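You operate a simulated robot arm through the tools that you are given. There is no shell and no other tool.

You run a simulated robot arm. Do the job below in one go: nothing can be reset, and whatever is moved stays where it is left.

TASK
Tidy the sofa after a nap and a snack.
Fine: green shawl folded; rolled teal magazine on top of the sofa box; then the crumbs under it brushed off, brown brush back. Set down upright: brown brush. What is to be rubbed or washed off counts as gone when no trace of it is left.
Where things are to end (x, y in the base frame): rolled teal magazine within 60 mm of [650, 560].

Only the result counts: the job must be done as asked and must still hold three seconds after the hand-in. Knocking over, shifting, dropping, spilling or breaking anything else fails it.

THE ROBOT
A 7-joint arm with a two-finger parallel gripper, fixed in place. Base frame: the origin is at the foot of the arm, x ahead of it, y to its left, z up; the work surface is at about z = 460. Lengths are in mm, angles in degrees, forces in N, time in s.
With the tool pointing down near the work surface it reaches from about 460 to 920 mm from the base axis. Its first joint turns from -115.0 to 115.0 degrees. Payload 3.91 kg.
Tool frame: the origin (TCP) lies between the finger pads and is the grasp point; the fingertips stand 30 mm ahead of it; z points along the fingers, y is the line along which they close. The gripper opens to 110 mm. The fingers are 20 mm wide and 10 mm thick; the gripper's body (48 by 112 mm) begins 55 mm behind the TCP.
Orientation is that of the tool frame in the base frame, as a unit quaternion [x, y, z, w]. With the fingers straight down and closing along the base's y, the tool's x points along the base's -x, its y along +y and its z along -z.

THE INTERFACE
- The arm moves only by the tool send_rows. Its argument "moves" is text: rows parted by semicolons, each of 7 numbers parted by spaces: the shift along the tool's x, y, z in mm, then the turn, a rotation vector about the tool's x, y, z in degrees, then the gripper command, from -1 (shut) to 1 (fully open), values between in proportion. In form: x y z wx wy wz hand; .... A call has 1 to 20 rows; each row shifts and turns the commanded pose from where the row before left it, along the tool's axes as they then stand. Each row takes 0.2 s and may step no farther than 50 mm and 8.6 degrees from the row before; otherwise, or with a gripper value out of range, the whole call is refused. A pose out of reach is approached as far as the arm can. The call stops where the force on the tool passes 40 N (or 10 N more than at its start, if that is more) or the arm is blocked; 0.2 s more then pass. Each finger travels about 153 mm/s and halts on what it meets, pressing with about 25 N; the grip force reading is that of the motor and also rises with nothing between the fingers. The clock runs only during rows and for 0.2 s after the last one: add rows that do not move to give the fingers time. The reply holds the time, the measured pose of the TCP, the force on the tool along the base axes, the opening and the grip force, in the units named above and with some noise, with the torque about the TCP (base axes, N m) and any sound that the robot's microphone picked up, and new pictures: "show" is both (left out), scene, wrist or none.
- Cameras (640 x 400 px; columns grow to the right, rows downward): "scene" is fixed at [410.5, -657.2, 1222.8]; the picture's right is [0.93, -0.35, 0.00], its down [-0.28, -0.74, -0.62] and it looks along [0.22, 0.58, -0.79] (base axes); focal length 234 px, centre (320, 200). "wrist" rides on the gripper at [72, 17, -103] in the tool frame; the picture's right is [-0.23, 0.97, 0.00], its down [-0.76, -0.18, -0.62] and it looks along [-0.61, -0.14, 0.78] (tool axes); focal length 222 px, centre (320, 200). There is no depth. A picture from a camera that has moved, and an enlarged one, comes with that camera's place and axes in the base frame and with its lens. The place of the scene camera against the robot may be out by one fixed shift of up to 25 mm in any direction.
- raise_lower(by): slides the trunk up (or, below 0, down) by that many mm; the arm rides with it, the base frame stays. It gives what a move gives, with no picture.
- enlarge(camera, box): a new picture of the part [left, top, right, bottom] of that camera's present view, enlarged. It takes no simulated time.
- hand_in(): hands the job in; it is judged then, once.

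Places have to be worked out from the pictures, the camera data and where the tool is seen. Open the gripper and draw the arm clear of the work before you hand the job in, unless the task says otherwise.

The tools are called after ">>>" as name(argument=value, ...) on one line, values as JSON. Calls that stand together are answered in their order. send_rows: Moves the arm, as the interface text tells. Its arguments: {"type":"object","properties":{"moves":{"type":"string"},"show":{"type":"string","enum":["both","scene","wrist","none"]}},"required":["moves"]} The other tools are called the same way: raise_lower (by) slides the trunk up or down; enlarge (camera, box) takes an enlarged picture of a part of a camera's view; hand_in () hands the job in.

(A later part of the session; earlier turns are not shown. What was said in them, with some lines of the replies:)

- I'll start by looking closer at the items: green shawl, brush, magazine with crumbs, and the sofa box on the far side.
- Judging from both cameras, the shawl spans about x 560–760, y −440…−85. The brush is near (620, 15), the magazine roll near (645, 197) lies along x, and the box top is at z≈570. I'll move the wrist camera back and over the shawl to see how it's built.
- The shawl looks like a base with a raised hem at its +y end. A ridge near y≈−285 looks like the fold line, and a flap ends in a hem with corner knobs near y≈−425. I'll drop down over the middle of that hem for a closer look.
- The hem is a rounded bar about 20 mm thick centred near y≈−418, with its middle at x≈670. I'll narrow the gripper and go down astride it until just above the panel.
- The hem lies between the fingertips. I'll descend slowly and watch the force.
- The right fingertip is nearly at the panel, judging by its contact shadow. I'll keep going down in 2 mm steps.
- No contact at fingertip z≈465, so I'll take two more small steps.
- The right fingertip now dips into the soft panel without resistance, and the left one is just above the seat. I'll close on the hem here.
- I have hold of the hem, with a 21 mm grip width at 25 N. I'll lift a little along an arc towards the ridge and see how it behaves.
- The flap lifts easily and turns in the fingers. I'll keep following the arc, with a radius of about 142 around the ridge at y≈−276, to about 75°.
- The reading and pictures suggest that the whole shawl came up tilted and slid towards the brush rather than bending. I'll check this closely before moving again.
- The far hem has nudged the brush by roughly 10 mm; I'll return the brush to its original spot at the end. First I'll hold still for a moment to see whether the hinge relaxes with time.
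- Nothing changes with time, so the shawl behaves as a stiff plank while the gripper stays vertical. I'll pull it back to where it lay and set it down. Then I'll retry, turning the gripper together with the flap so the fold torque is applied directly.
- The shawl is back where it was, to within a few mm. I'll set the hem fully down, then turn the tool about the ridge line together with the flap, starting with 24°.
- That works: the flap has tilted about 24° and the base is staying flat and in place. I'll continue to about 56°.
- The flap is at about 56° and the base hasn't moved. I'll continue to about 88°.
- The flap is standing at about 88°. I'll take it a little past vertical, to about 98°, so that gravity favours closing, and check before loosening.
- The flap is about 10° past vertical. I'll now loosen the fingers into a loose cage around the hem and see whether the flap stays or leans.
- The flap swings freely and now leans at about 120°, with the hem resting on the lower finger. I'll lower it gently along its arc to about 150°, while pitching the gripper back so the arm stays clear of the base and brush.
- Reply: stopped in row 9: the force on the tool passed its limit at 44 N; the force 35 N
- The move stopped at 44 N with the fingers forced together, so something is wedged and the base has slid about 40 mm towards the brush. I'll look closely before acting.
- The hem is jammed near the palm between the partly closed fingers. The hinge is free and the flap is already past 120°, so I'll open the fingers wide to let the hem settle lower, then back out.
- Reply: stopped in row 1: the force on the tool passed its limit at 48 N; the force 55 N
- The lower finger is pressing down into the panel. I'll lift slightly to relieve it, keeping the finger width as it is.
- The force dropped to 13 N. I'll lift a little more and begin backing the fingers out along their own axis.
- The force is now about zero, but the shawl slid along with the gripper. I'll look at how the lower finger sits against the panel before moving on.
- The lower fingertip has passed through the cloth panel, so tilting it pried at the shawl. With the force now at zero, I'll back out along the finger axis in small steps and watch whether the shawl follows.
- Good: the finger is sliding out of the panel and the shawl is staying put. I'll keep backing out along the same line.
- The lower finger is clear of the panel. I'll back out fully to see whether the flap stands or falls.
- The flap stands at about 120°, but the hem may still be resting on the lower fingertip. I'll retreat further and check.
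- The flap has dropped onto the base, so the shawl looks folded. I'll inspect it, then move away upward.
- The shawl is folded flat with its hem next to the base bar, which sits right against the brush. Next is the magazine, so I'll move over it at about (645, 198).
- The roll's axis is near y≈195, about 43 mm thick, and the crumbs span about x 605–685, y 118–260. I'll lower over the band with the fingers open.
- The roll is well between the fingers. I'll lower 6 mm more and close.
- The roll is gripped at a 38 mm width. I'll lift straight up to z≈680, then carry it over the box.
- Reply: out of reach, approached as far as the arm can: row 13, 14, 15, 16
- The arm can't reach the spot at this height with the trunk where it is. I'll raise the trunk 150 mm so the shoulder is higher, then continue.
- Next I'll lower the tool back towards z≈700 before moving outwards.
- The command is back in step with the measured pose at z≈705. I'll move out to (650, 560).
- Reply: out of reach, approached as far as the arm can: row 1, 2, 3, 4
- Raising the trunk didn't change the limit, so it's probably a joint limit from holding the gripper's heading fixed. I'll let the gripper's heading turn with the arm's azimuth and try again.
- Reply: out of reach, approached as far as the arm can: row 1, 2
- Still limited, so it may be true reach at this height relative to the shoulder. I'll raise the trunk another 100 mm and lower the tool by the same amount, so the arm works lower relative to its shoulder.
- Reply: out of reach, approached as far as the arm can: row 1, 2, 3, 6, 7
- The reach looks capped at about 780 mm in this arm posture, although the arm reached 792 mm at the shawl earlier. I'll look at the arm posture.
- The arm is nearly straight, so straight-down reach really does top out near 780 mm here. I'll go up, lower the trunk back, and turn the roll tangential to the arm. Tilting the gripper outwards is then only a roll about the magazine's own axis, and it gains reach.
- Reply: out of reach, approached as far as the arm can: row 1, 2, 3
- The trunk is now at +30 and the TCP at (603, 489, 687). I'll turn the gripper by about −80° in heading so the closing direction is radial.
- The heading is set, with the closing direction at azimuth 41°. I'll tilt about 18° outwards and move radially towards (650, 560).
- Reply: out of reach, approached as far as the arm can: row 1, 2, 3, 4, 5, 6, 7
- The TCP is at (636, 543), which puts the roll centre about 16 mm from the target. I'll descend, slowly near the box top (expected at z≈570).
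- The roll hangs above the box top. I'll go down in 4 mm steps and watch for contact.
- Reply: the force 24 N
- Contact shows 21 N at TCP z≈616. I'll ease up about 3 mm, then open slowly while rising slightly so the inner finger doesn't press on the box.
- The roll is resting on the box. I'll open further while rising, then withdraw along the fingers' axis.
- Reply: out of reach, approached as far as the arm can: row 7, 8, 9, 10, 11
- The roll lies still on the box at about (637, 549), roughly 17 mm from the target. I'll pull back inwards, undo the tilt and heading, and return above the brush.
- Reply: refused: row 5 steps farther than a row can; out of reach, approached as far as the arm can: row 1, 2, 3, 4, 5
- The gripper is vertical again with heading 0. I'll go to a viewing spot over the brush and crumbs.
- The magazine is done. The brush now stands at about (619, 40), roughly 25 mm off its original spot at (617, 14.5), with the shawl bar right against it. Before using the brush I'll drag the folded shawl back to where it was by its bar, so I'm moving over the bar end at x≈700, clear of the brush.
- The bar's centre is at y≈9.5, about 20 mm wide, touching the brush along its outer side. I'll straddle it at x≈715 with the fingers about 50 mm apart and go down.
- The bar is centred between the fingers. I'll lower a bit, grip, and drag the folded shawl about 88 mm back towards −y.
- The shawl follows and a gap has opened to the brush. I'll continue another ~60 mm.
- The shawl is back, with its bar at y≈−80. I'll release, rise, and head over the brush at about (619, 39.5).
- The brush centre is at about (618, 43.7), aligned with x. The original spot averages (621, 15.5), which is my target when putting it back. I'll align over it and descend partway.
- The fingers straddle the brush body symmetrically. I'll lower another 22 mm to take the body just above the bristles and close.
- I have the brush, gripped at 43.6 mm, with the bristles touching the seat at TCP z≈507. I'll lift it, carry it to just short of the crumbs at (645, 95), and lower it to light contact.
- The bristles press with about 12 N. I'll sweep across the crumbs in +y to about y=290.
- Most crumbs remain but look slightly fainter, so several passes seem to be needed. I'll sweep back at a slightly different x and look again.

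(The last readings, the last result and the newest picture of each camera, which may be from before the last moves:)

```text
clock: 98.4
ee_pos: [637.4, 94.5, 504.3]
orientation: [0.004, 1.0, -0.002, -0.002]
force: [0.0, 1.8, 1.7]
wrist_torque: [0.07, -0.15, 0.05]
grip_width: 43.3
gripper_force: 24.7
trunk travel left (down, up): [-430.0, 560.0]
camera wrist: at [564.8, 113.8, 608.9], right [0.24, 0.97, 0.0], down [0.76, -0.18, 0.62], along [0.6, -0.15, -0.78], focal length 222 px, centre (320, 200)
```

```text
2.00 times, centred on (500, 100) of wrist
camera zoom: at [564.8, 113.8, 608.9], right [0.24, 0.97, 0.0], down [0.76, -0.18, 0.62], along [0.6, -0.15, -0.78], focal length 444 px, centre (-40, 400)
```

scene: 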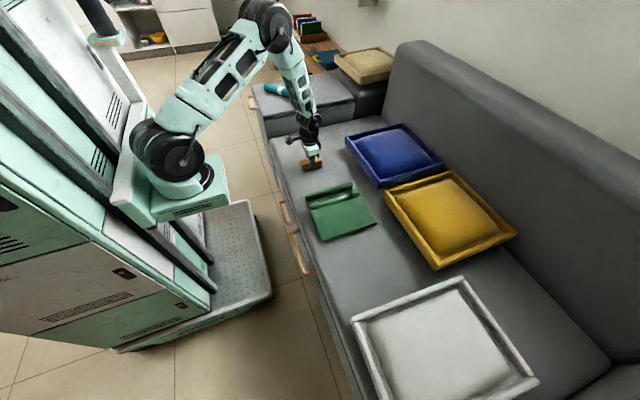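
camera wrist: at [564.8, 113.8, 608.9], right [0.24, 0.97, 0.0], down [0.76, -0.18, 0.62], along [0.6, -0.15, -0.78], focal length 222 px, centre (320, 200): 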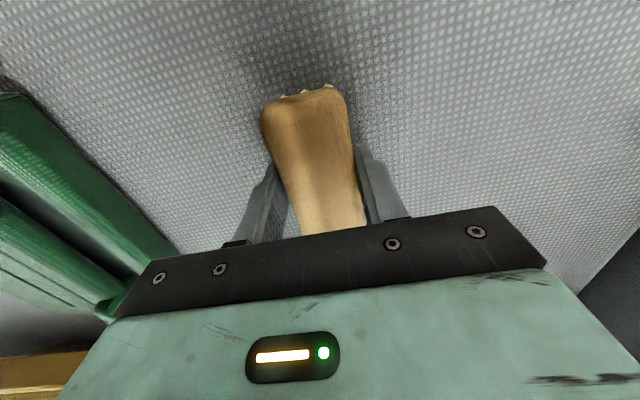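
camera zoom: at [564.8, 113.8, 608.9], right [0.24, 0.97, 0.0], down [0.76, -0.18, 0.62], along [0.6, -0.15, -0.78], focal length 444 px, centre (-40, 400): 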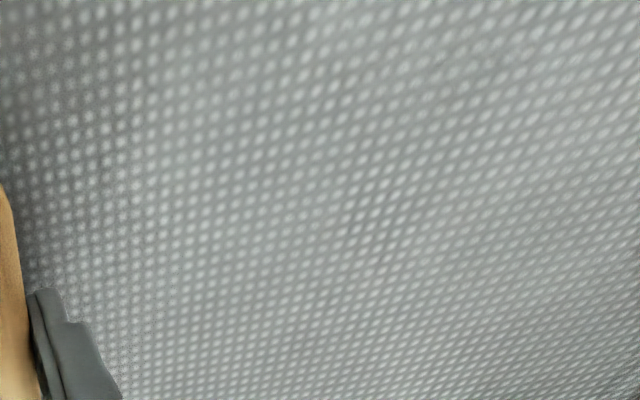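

The crumbs are gone from view. I'll make one more round trip with a slight x offset and a bit more pressure so no trace is left.

>>> send_rows(moves="-16 10 1 0 0 0 -1;0 13 0 0 0 0 -1;0 13 0 0 0 0 -1;0 13 0 0 0 0 -1;0 13 0 0 0 0 -1;0 13 0 0 0 0 -1;0 13 0 0 0 0 -1;0 13 0 0 0 0 -1;0 13 0 0 0 0 -1;0 13 0 0 0 0 -1;0 13 0 0 0 0 -1;0 13 0 0 0 0 -1;0 13 0 0 0 0 -1;0 13 0 0 0 0 -1;0 13 0 0 0 0 -1;0 0 0 0 0 0 -1", show="both")

>>> enlarge(camera="wrist", box=[40, 60, 300, 260])

```text
clock: 101.8
ee_pos: [653.9, 286.9, 504.5]
orientation: [0.004, 1.0, -0.001, -0.002]
force: [-1.5, -9.0, 21.0]
wrist_torque: [-0.14, -0.02, -0.02]
grip_width: 43.7
gripper_force: 25.3
trunk travel left (down, up): [-430.0, 560.0]
camera wrist: at [582.0, 305.6, 608.1], right [0.24, 0.97, 0.0], down [0.76, -0.18, 0.62], along [0.6, -0.15, -0.78], focal length 222 px, centre (320, 200)
```

scene: 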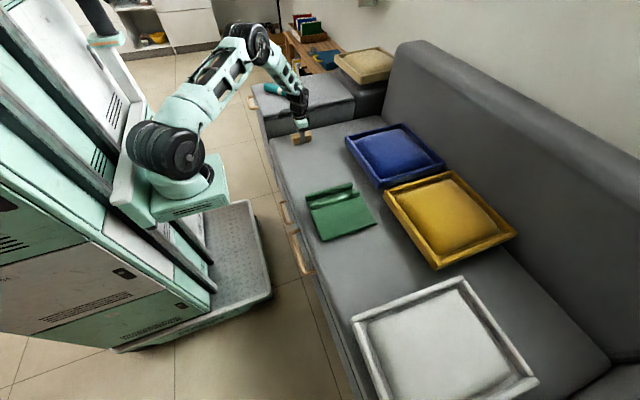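
wrist: 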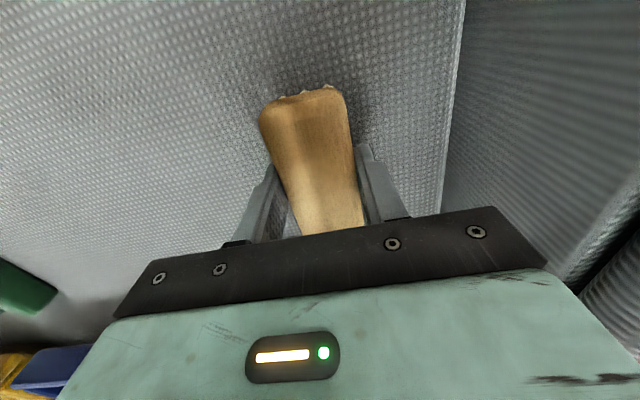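

```text
2.00 times, centred on (170, 160) of wrist
camera zoom: at [582.0, 305.6, 608.1], right [0.24, 0.97, 0.0], down [0.76, -0.18, 0.62], along [0.6, -0.15, -0.78], focal length 444 px, centre (620, 280)
```

zoom: 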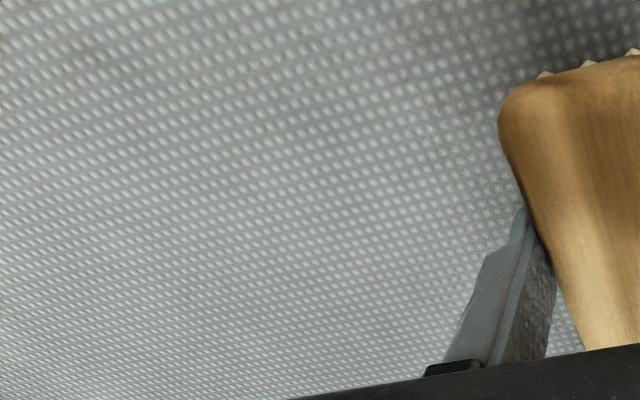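

No crumbs visible. I'll make a last return pass at lower x (about 630) to cover the near edge of the patch.

>>> send_rows(moves="12 -10 0 0 0 0 -1;12 -13 0 0 0 0 -1;0 -13 0 0 0 0 -1;0 -13 0 0 0 0 -1;0 -13 0 0 0 0 -1;0 -13 0 0 0 0 -1;0 -13 0 0 0 0 -1;0 -13 0 0 0 0 -1;0 -13 0 0 0 0 -1;0 -13 0 0 0 0 -1;0 -13 0 0 0 0 -1;0 -13 0 0 0 0 -1;0 -13 0 0 0 0 -1;0 -13 0 0 0 0 -1;0 -13 0 0 0 0 -1;0 0 -10 0 0 0 -1;0 0 -15 0 0 0 -1;0 0 -15 0 0 0 -1;0 0 0 0 0 0 -1", show="both")

>>> enlarge(camera="scene", box=[270, 110, 370, 200])

>>> enlarge(camera="wrist", box=[340, 0, 640, 220])

```text
clock: 105.8
ee_pos: [629.5, 95.0, 542.8]
orientation: [0.005, 1.0, -0.001, -0.002]
force: [1.1, 0.2, -1.0]
wrist_torque: [0.01, -0.02, 0.0]
grip_width: 43.6
gripper_force: 25.3
trunk travel left (down, up): [-430.0, 560.0]
camera wrist: at [556.9, 113.8, 647.7], right [0.24, 0.97, 0.0], down [0.76, -0.18, 0.62], along [0.6, -0.15, -0.78], focal length 222 px, centre (320, 200)
```

scene: 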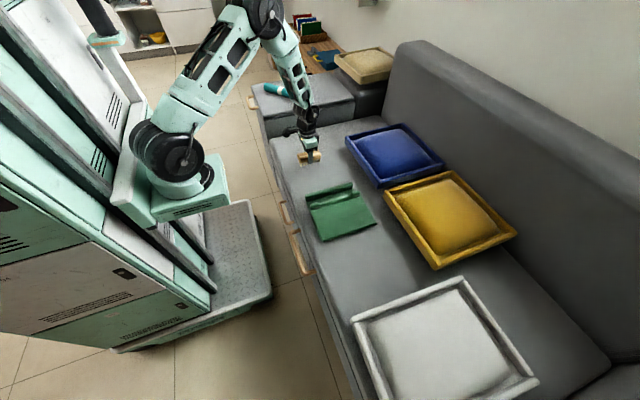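
wrist: 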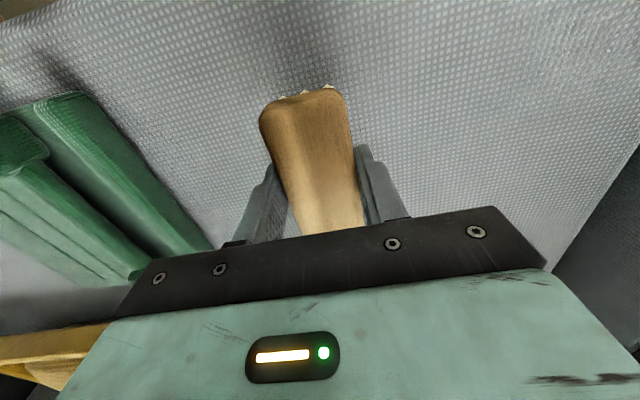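

```text
4.44 times, centred on (320, 155) of scene
camera zoom: at [410.5, -657.2, 1222.8], right [0.93, -0.35, 0.0], down [-0.28, -0.74, -0.62], along [0.22, 0.58, -0.79], focal length 1041 px, centre (320, 400)
```

zoom: 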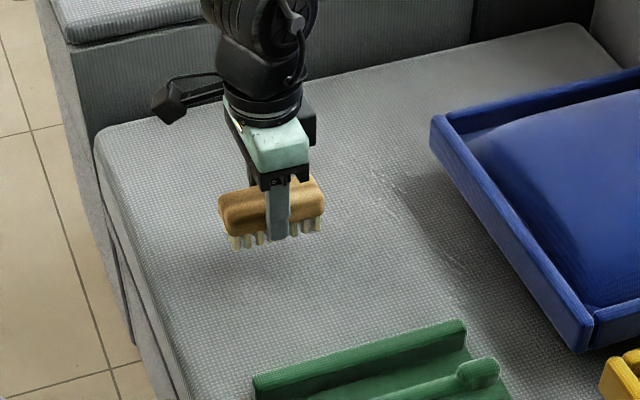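

```text
1.82 times, centred on (490, 110) of wrist
camera zoom: at [556.9, 113.8, 647.7], right [0.24, 0.97, 0.0], down [0.76, -0.18, 0.62], along [0.6, -0.15, -0.78], focal length 404 px, centre (11, 364)
```

zoom: 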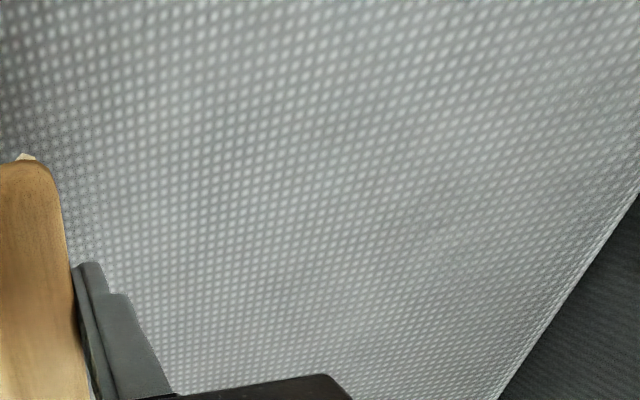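

The seat is clean. I'll carry the brush to its original place at about (620, 15) and lower it onto the seat.

>>> send_rows(moves="3 -25 0 0 0 0 -1;3 -27 0 0 0 0 -1;4 -28 0 0 0 0 -1;0 0 0 0 0 0 -1;0 0 15 0 0 0 -1;0 0 12 0 0 0 -1;0 0 5 0 0 0 -1;0 0 2 0 0 0 -1;0 0 0 0 0 0 -1", show="both")

>>> enlarge(camera="scene", box=[280, 140, 360, 210])

```text
clock: 107.8
ee_pos: [619.1, 16.0, 510.9]
orientation: [0.004, 1.0, -0.002, -0.002]
force: [-0.1, 1.1, -0.7]
wrist_torque: [-0.04, 0.05, 0.01]
grip_width: 43.6
gripper_force: 24.6
trunk travel left (down, up): [-430.0, 560.0]
camera wrist: at [546.3, 34.3, 614.6], right [0.24, 0.97, 0.0], down [0.76, -0.18, 0.62], along [0.6, -0.15, -0.78], focal length 222 px, centre (320, 200)
```

scene: 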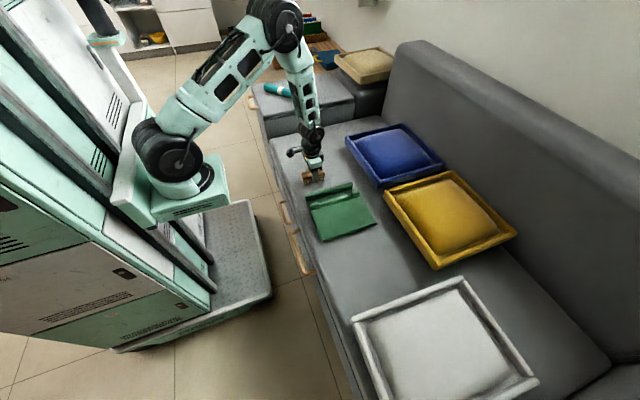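
wrist: 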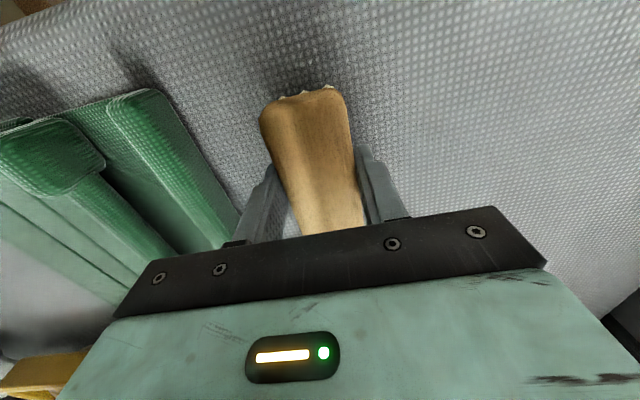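

```text
5.71 times, centred on (320, 175) of scene
camera zoom: at [410.5, -657.2, 1222.8], right [0.93, -0.35, 0.0], down [-0.28, -0.74, -0.62], along [0.22, 0.58, -0.79], focal length 1338 px, centre (320, 343)
```

zoom: 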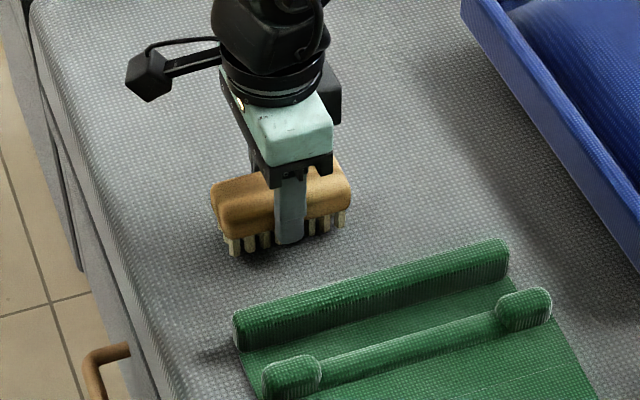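

The brush's place in the scene picture now matches its original pixels. I'll lower the last few millimetres to light contact.

>>> send_rows(moves="0 0 2 0 0 0 -1;0 0 1.5 0 0 0 -1;0 0 1 0 0 0 -1;0 0 0 0 0 0 -1", show="none")

```text
clock: 108.8
ee_pos: [618.6, 16.6, 505.4]
orientation: [0.004, 1.0, -0.002, -0.001]
force: [0.0, 0.2, -1.3]
wrist_torque: [0.01, 0.03, 0.01]
grip_width: 43.5
gripper_force: 24.9
trunk travel left (down, up): [-430.0, 560.0]
```

>>> send_rows(moves="0 0 1 0 0 0 -1;0 0 1 0 0 0 -1;0 0 0 0 0 0 -1", show="none")

```text
clock: 109.6
ee_pos: [619.3, 16.5, 504.0]
orientation: [0.006, 1.0, -0.002, -0.002]
force: [-0.1, 0.8, -0.7]
wrist_torque: [0.04, 0.0, 0.04]
grip_width: 43.6
gripper_force: 24.8
trunk travel left (down, up): [-430.0, 560.0]
```

>>> send_rows(moves="0 0 1 0 0 0 -1;0 0 1 0 0 0 -1;0 0 0 0 0 0 -1", show="both")

>>> enlarge(camera="scene", box=[290, 155, 340, 195])

```text
clock: 110.4
ee_pos: [619.6, 14.7, 502.2]
orientation: [0.004, 1.0, -0.002, -0.001]
force: [-2.0, -1.0, 21.6]
wrist_torque: [0.05, 0.03, -0.02]
grip_width: 44.0
gripper_force: 24.5
trunk travel left (down, up): [-430.0, 560.0]
camera wrist: at [546.1, 34.0, 606.8], right [0.24, 0.97, 0.0], down [0.76, -0.18, 0.62], along [0.6, -0.15, -0.78], focal length 222 px, centre (320, 200)
```

scene: 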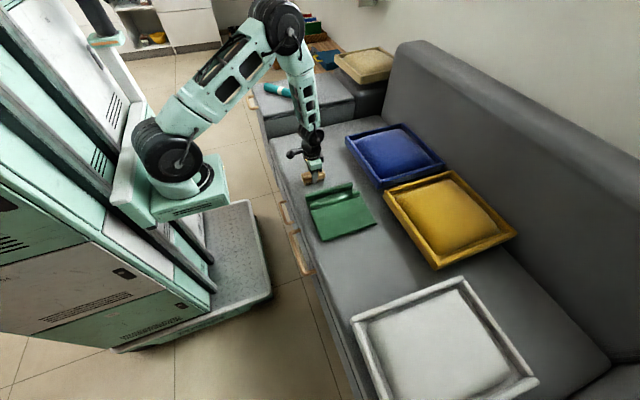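
wrist: 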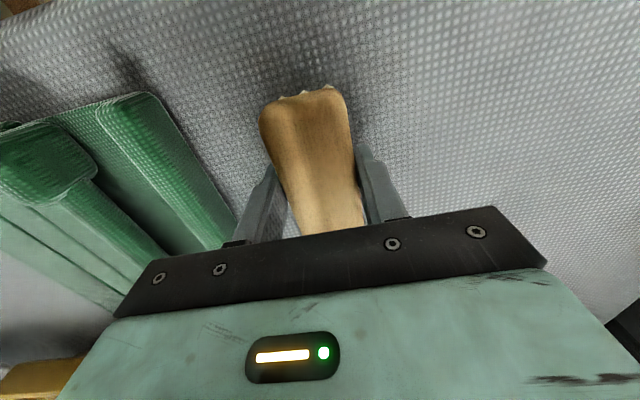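

```text
10.00 times, centred on (315, 175) of scene
camera zoom: at [410.5, -657.2, 1222.8], right [0.93, -0.35, 0.0], down [-0.28, -0.74, -0.62], along [0.22, 0.58, -0.79], focal length 2342 px, centre (370, 450)
```

zoom: 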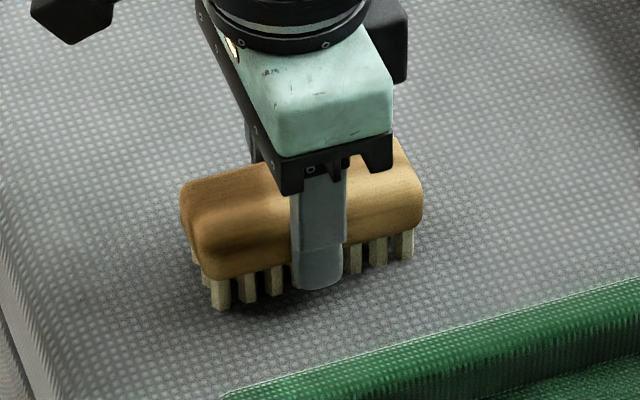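

The brush is firmly on the seat and upright at (619, 15). I'll ease up 1 mm, open the fingers gently, then rise away.

>>> send_rows(moves="0 0 -1 0 0 0 -1;0 0 0 0 0 0 -0.5;0 0 0 0 0 0 -0.15;0 0 0 0 0 0 -0.05;0 0 0 0 0 0 0.1;0 0 0 0 0 0 0.3;0 0 0 0 0 0 0.3;0 0 -10 0 0 0 0.3;0 0 -20 0 0 0 0.3;0 0 -30 0 0 0 0.3;0 0 -40 0 0 0 0.5;0 0 -40 0 0 0 1;20 0 -40 0 0 0 1;0 0 0 0 0 0 1;0 0 0 0 0 0 1", show="both")

>>> enlarge(camera="scene", box=[280, 130, 390, 250])

>>> enlarge(camera="wrist", box=[100, 0, 480, 200])

```text
clock: 113.6
ee_pos: [598.6, 17.4, 682.7]
orientation: [0.004, 1.0, -0.001, -0.003]
force: [1.2, -0.2, 0.2]
wrist_torque: [0.0, -0.02, -0.01]
grip_width: 110.1
gripper_force: 0.1
trunk travel left (down, up): [-430.0, 560.0]
camera wrist: at [527.4, 35.6, 786.2], right [0.24, 0.97, 0.0], down [0.76, -0.18, 0.62], along [0.6, -0.15, -0.78], focal length 222 px, centre (320, 200)
```

scene: 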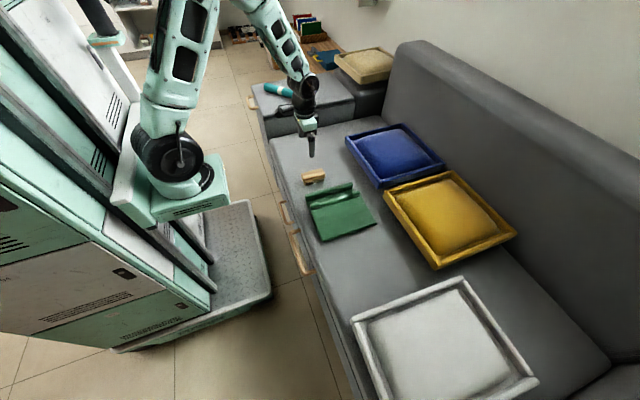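
wrist: 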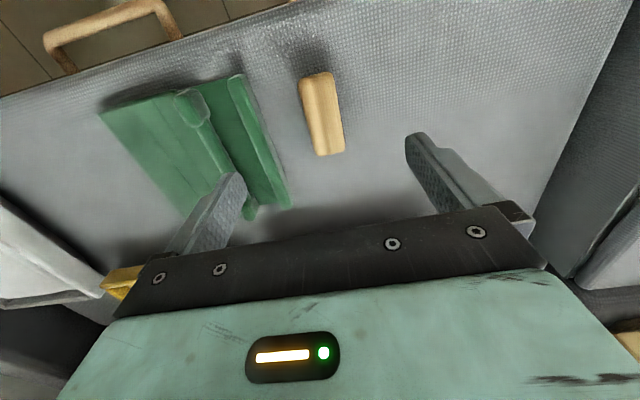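

```text
3.33 times, centred on (335, 190) of scene
camera zoom: at [410.5, -657.2, 1222.8], right [0.93, -0.35, 0.0], down [-0.28, -0.74, -0.62], along [0.22, 0.58, -0.79], focal length 781 px, centre (270, 233)
```

zoom: 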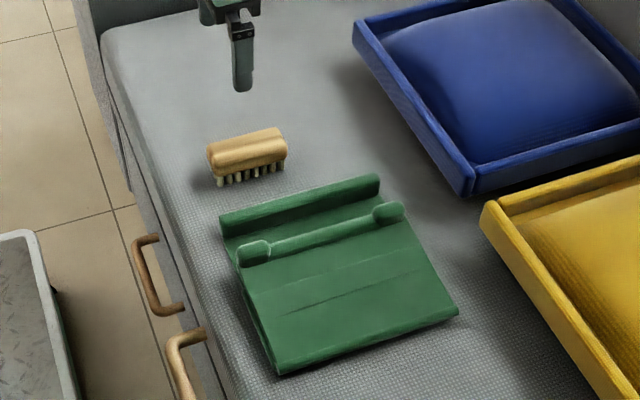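

```text
1.68 times, centred on (290, 100) of wrist
camera zoom: at [527.4, 35.6, 786.2], right [0.24, 0.97, 0.0], down [0.76, -0.18, 0.62], along [0.6, -0.15, -0.78], focal length 374 px, centre (370, 368)
```

zoom: 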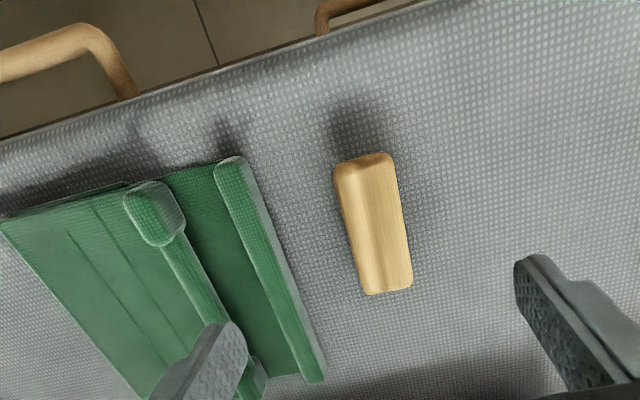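

The brush stands upright at its original spot. I'll check the shawl's fold closely, and the magazine once more.

>>> enlarge(camera="scene", box=[300, 180, 380, 245])

>>> enlarge(camera="scene", box=[245, 60, 335, 130])

```text
6.15 times, centred on (340, 212) of scene
camera zoom: at [410.5, -657.2, 1222.8], right [0.93, -0.35, 0.0], down [-0.28, -0.74, -0.62], along [0.22, 0.58, -0.79], focal length 1441 px, centre (197, 123)
```

zoom: 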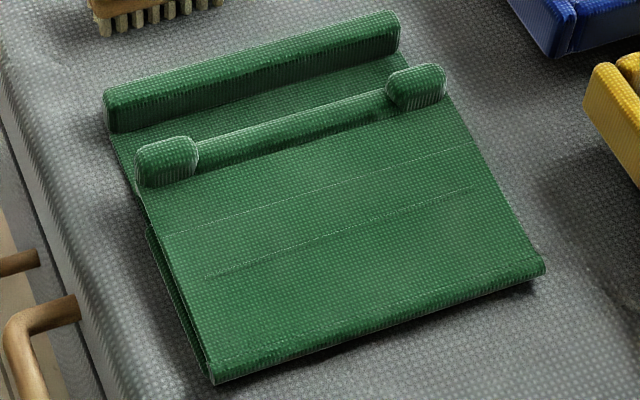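

```text
5.71 times, centred on (290, 95) of scene
camera zoom: at [410.5, -657.2, 1222.8], right [0.93, -0.35, 0.0], down [-0.28, -0.74, -0.62], along [0.22, 0.58, -0.79], focal length 1338 px, centre (491, 800)
```

zoom: 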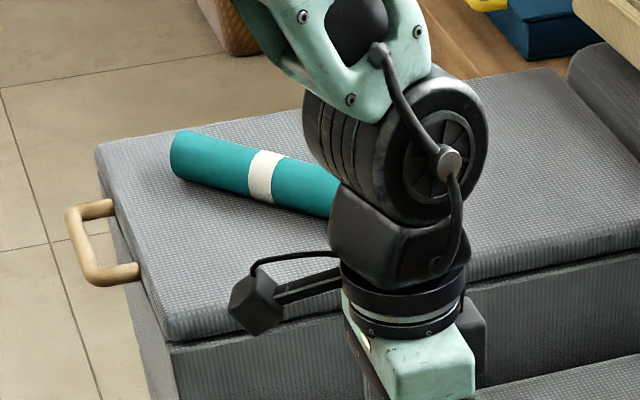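

Everything looks settled: the flap lies flat on the base, the roll rests on the box, and the brush is upright. I'll draw the arm up clear and take a last look.

>>> send_rows(moves="5 0 -35 0 0 0 1;5 0 -35 0 0 0 1;5 0 -35 0 0 0 1;5 0 -35 0 0 0 1;0 0 -30 0 0 0 1;0 0 0 0 0 0 1;0 0 0 0 0 0 1;0 0 0 0 0 0 1", show="both")

>>> enlarge(camera="scene", box=[240, 60, 440, 290])

>>> enlarge(camera="wrist", box=[100, 0, 560, 240])

```text
clock: 115.4
ee_pos: [581.3, 17.2, 851.8]
orientation: [0.005, 1.0, -0.003, -0.002]
force: [0.2, 0.4, 0.2]
wrist_torque: [-0.02, -0.02, -0.01]
grip_width: 110.3
gripper_force: 0.1
trunk travel left (down, up): [-430.0, 560.0]
camera wrist: at [508.1, 36.1, 956.4], right [0.23, 0.97, 0.0], down [0.76, -0.18, 0.62], along [0.6, -0.15, -0.78], focal length 222 px, centre (320, 200)
```

scene: 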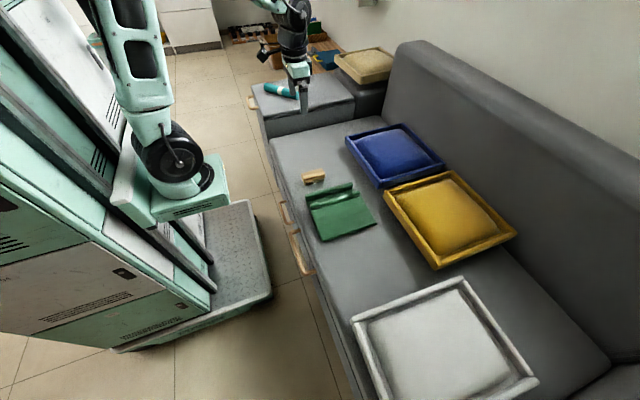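
wrist: 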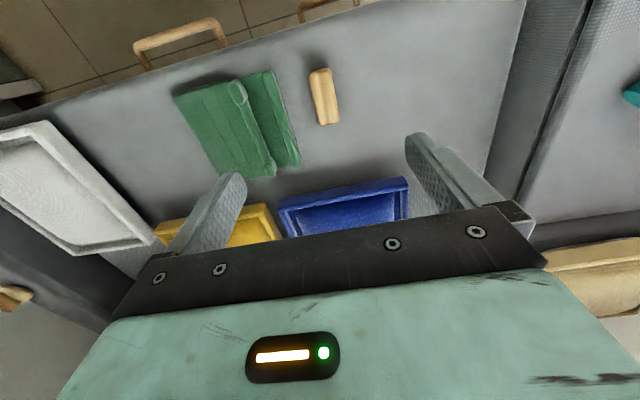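

```text
1.74 times, centred on (340, 175) of scene
camera zoom: at [410.5, -657.2, 1222.8], right [0.93, -0.35, 0.0], down [-0.28, -0.74, -0.62], along [0.22, 0.58, -0.79], focal length 407 px, centre (285, 244)
```

zoom: 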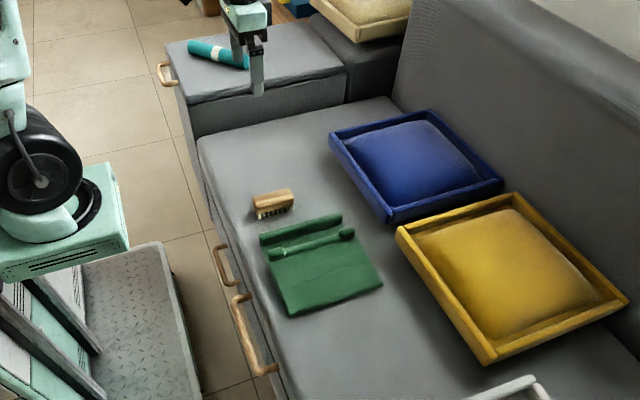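

```text
1.39 times, centred on (330, 120) of wrist
camera zoom: at [508.1, 36.1, 956.4], right [0.23, 0.97, 0.0], down [0.76, -0.18, 0.62], along [0.6, -0.15, -0.78], focal length 309 px, centre (306, 311)
```

zoom: 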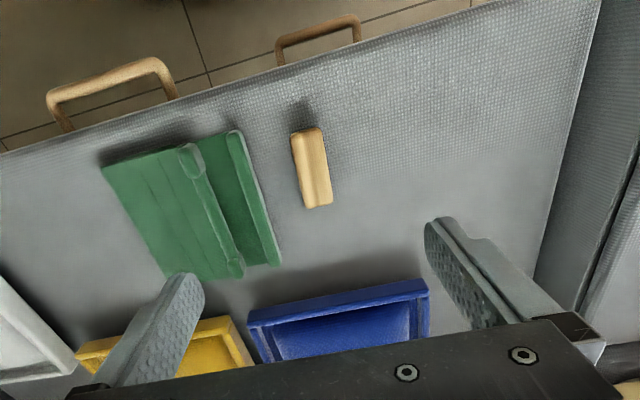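

The brush shows at the same pixels as at the start and the crumbs are gone. The shawl is folded in its place, the roll rests on the box near the target, and the arm is clear with the gripper open. Handing in.

>>> hand_in()

```text
The job is handed in.
```

I handed the job in with everything done as asked; the result of the judging hasn't come back.

- **Green shawl:** folded, with the flap lying flat on the base. Folding slid it about 90 mm along the seat, so I dragged it back to roughly where it started.
- **Rolled teal magazine:** resting on top of the sofa box at about (637, 549), roughly 17 mm from the target. It lies at an angle rather than along x, because the arm could only reach the spot with the gripper turned and tilted.
- **Crumbs:** brushed off with two round trips over the patch, and none were visible afterwards.
- **Brown brush:** upright at about (619, 15). The shawl pushed it about 25 mm during the folding. It is now back, and its place in the scene picture matches the start.

The other items look unmoved in the last picture. The gripper is open and the arm is raised clear.
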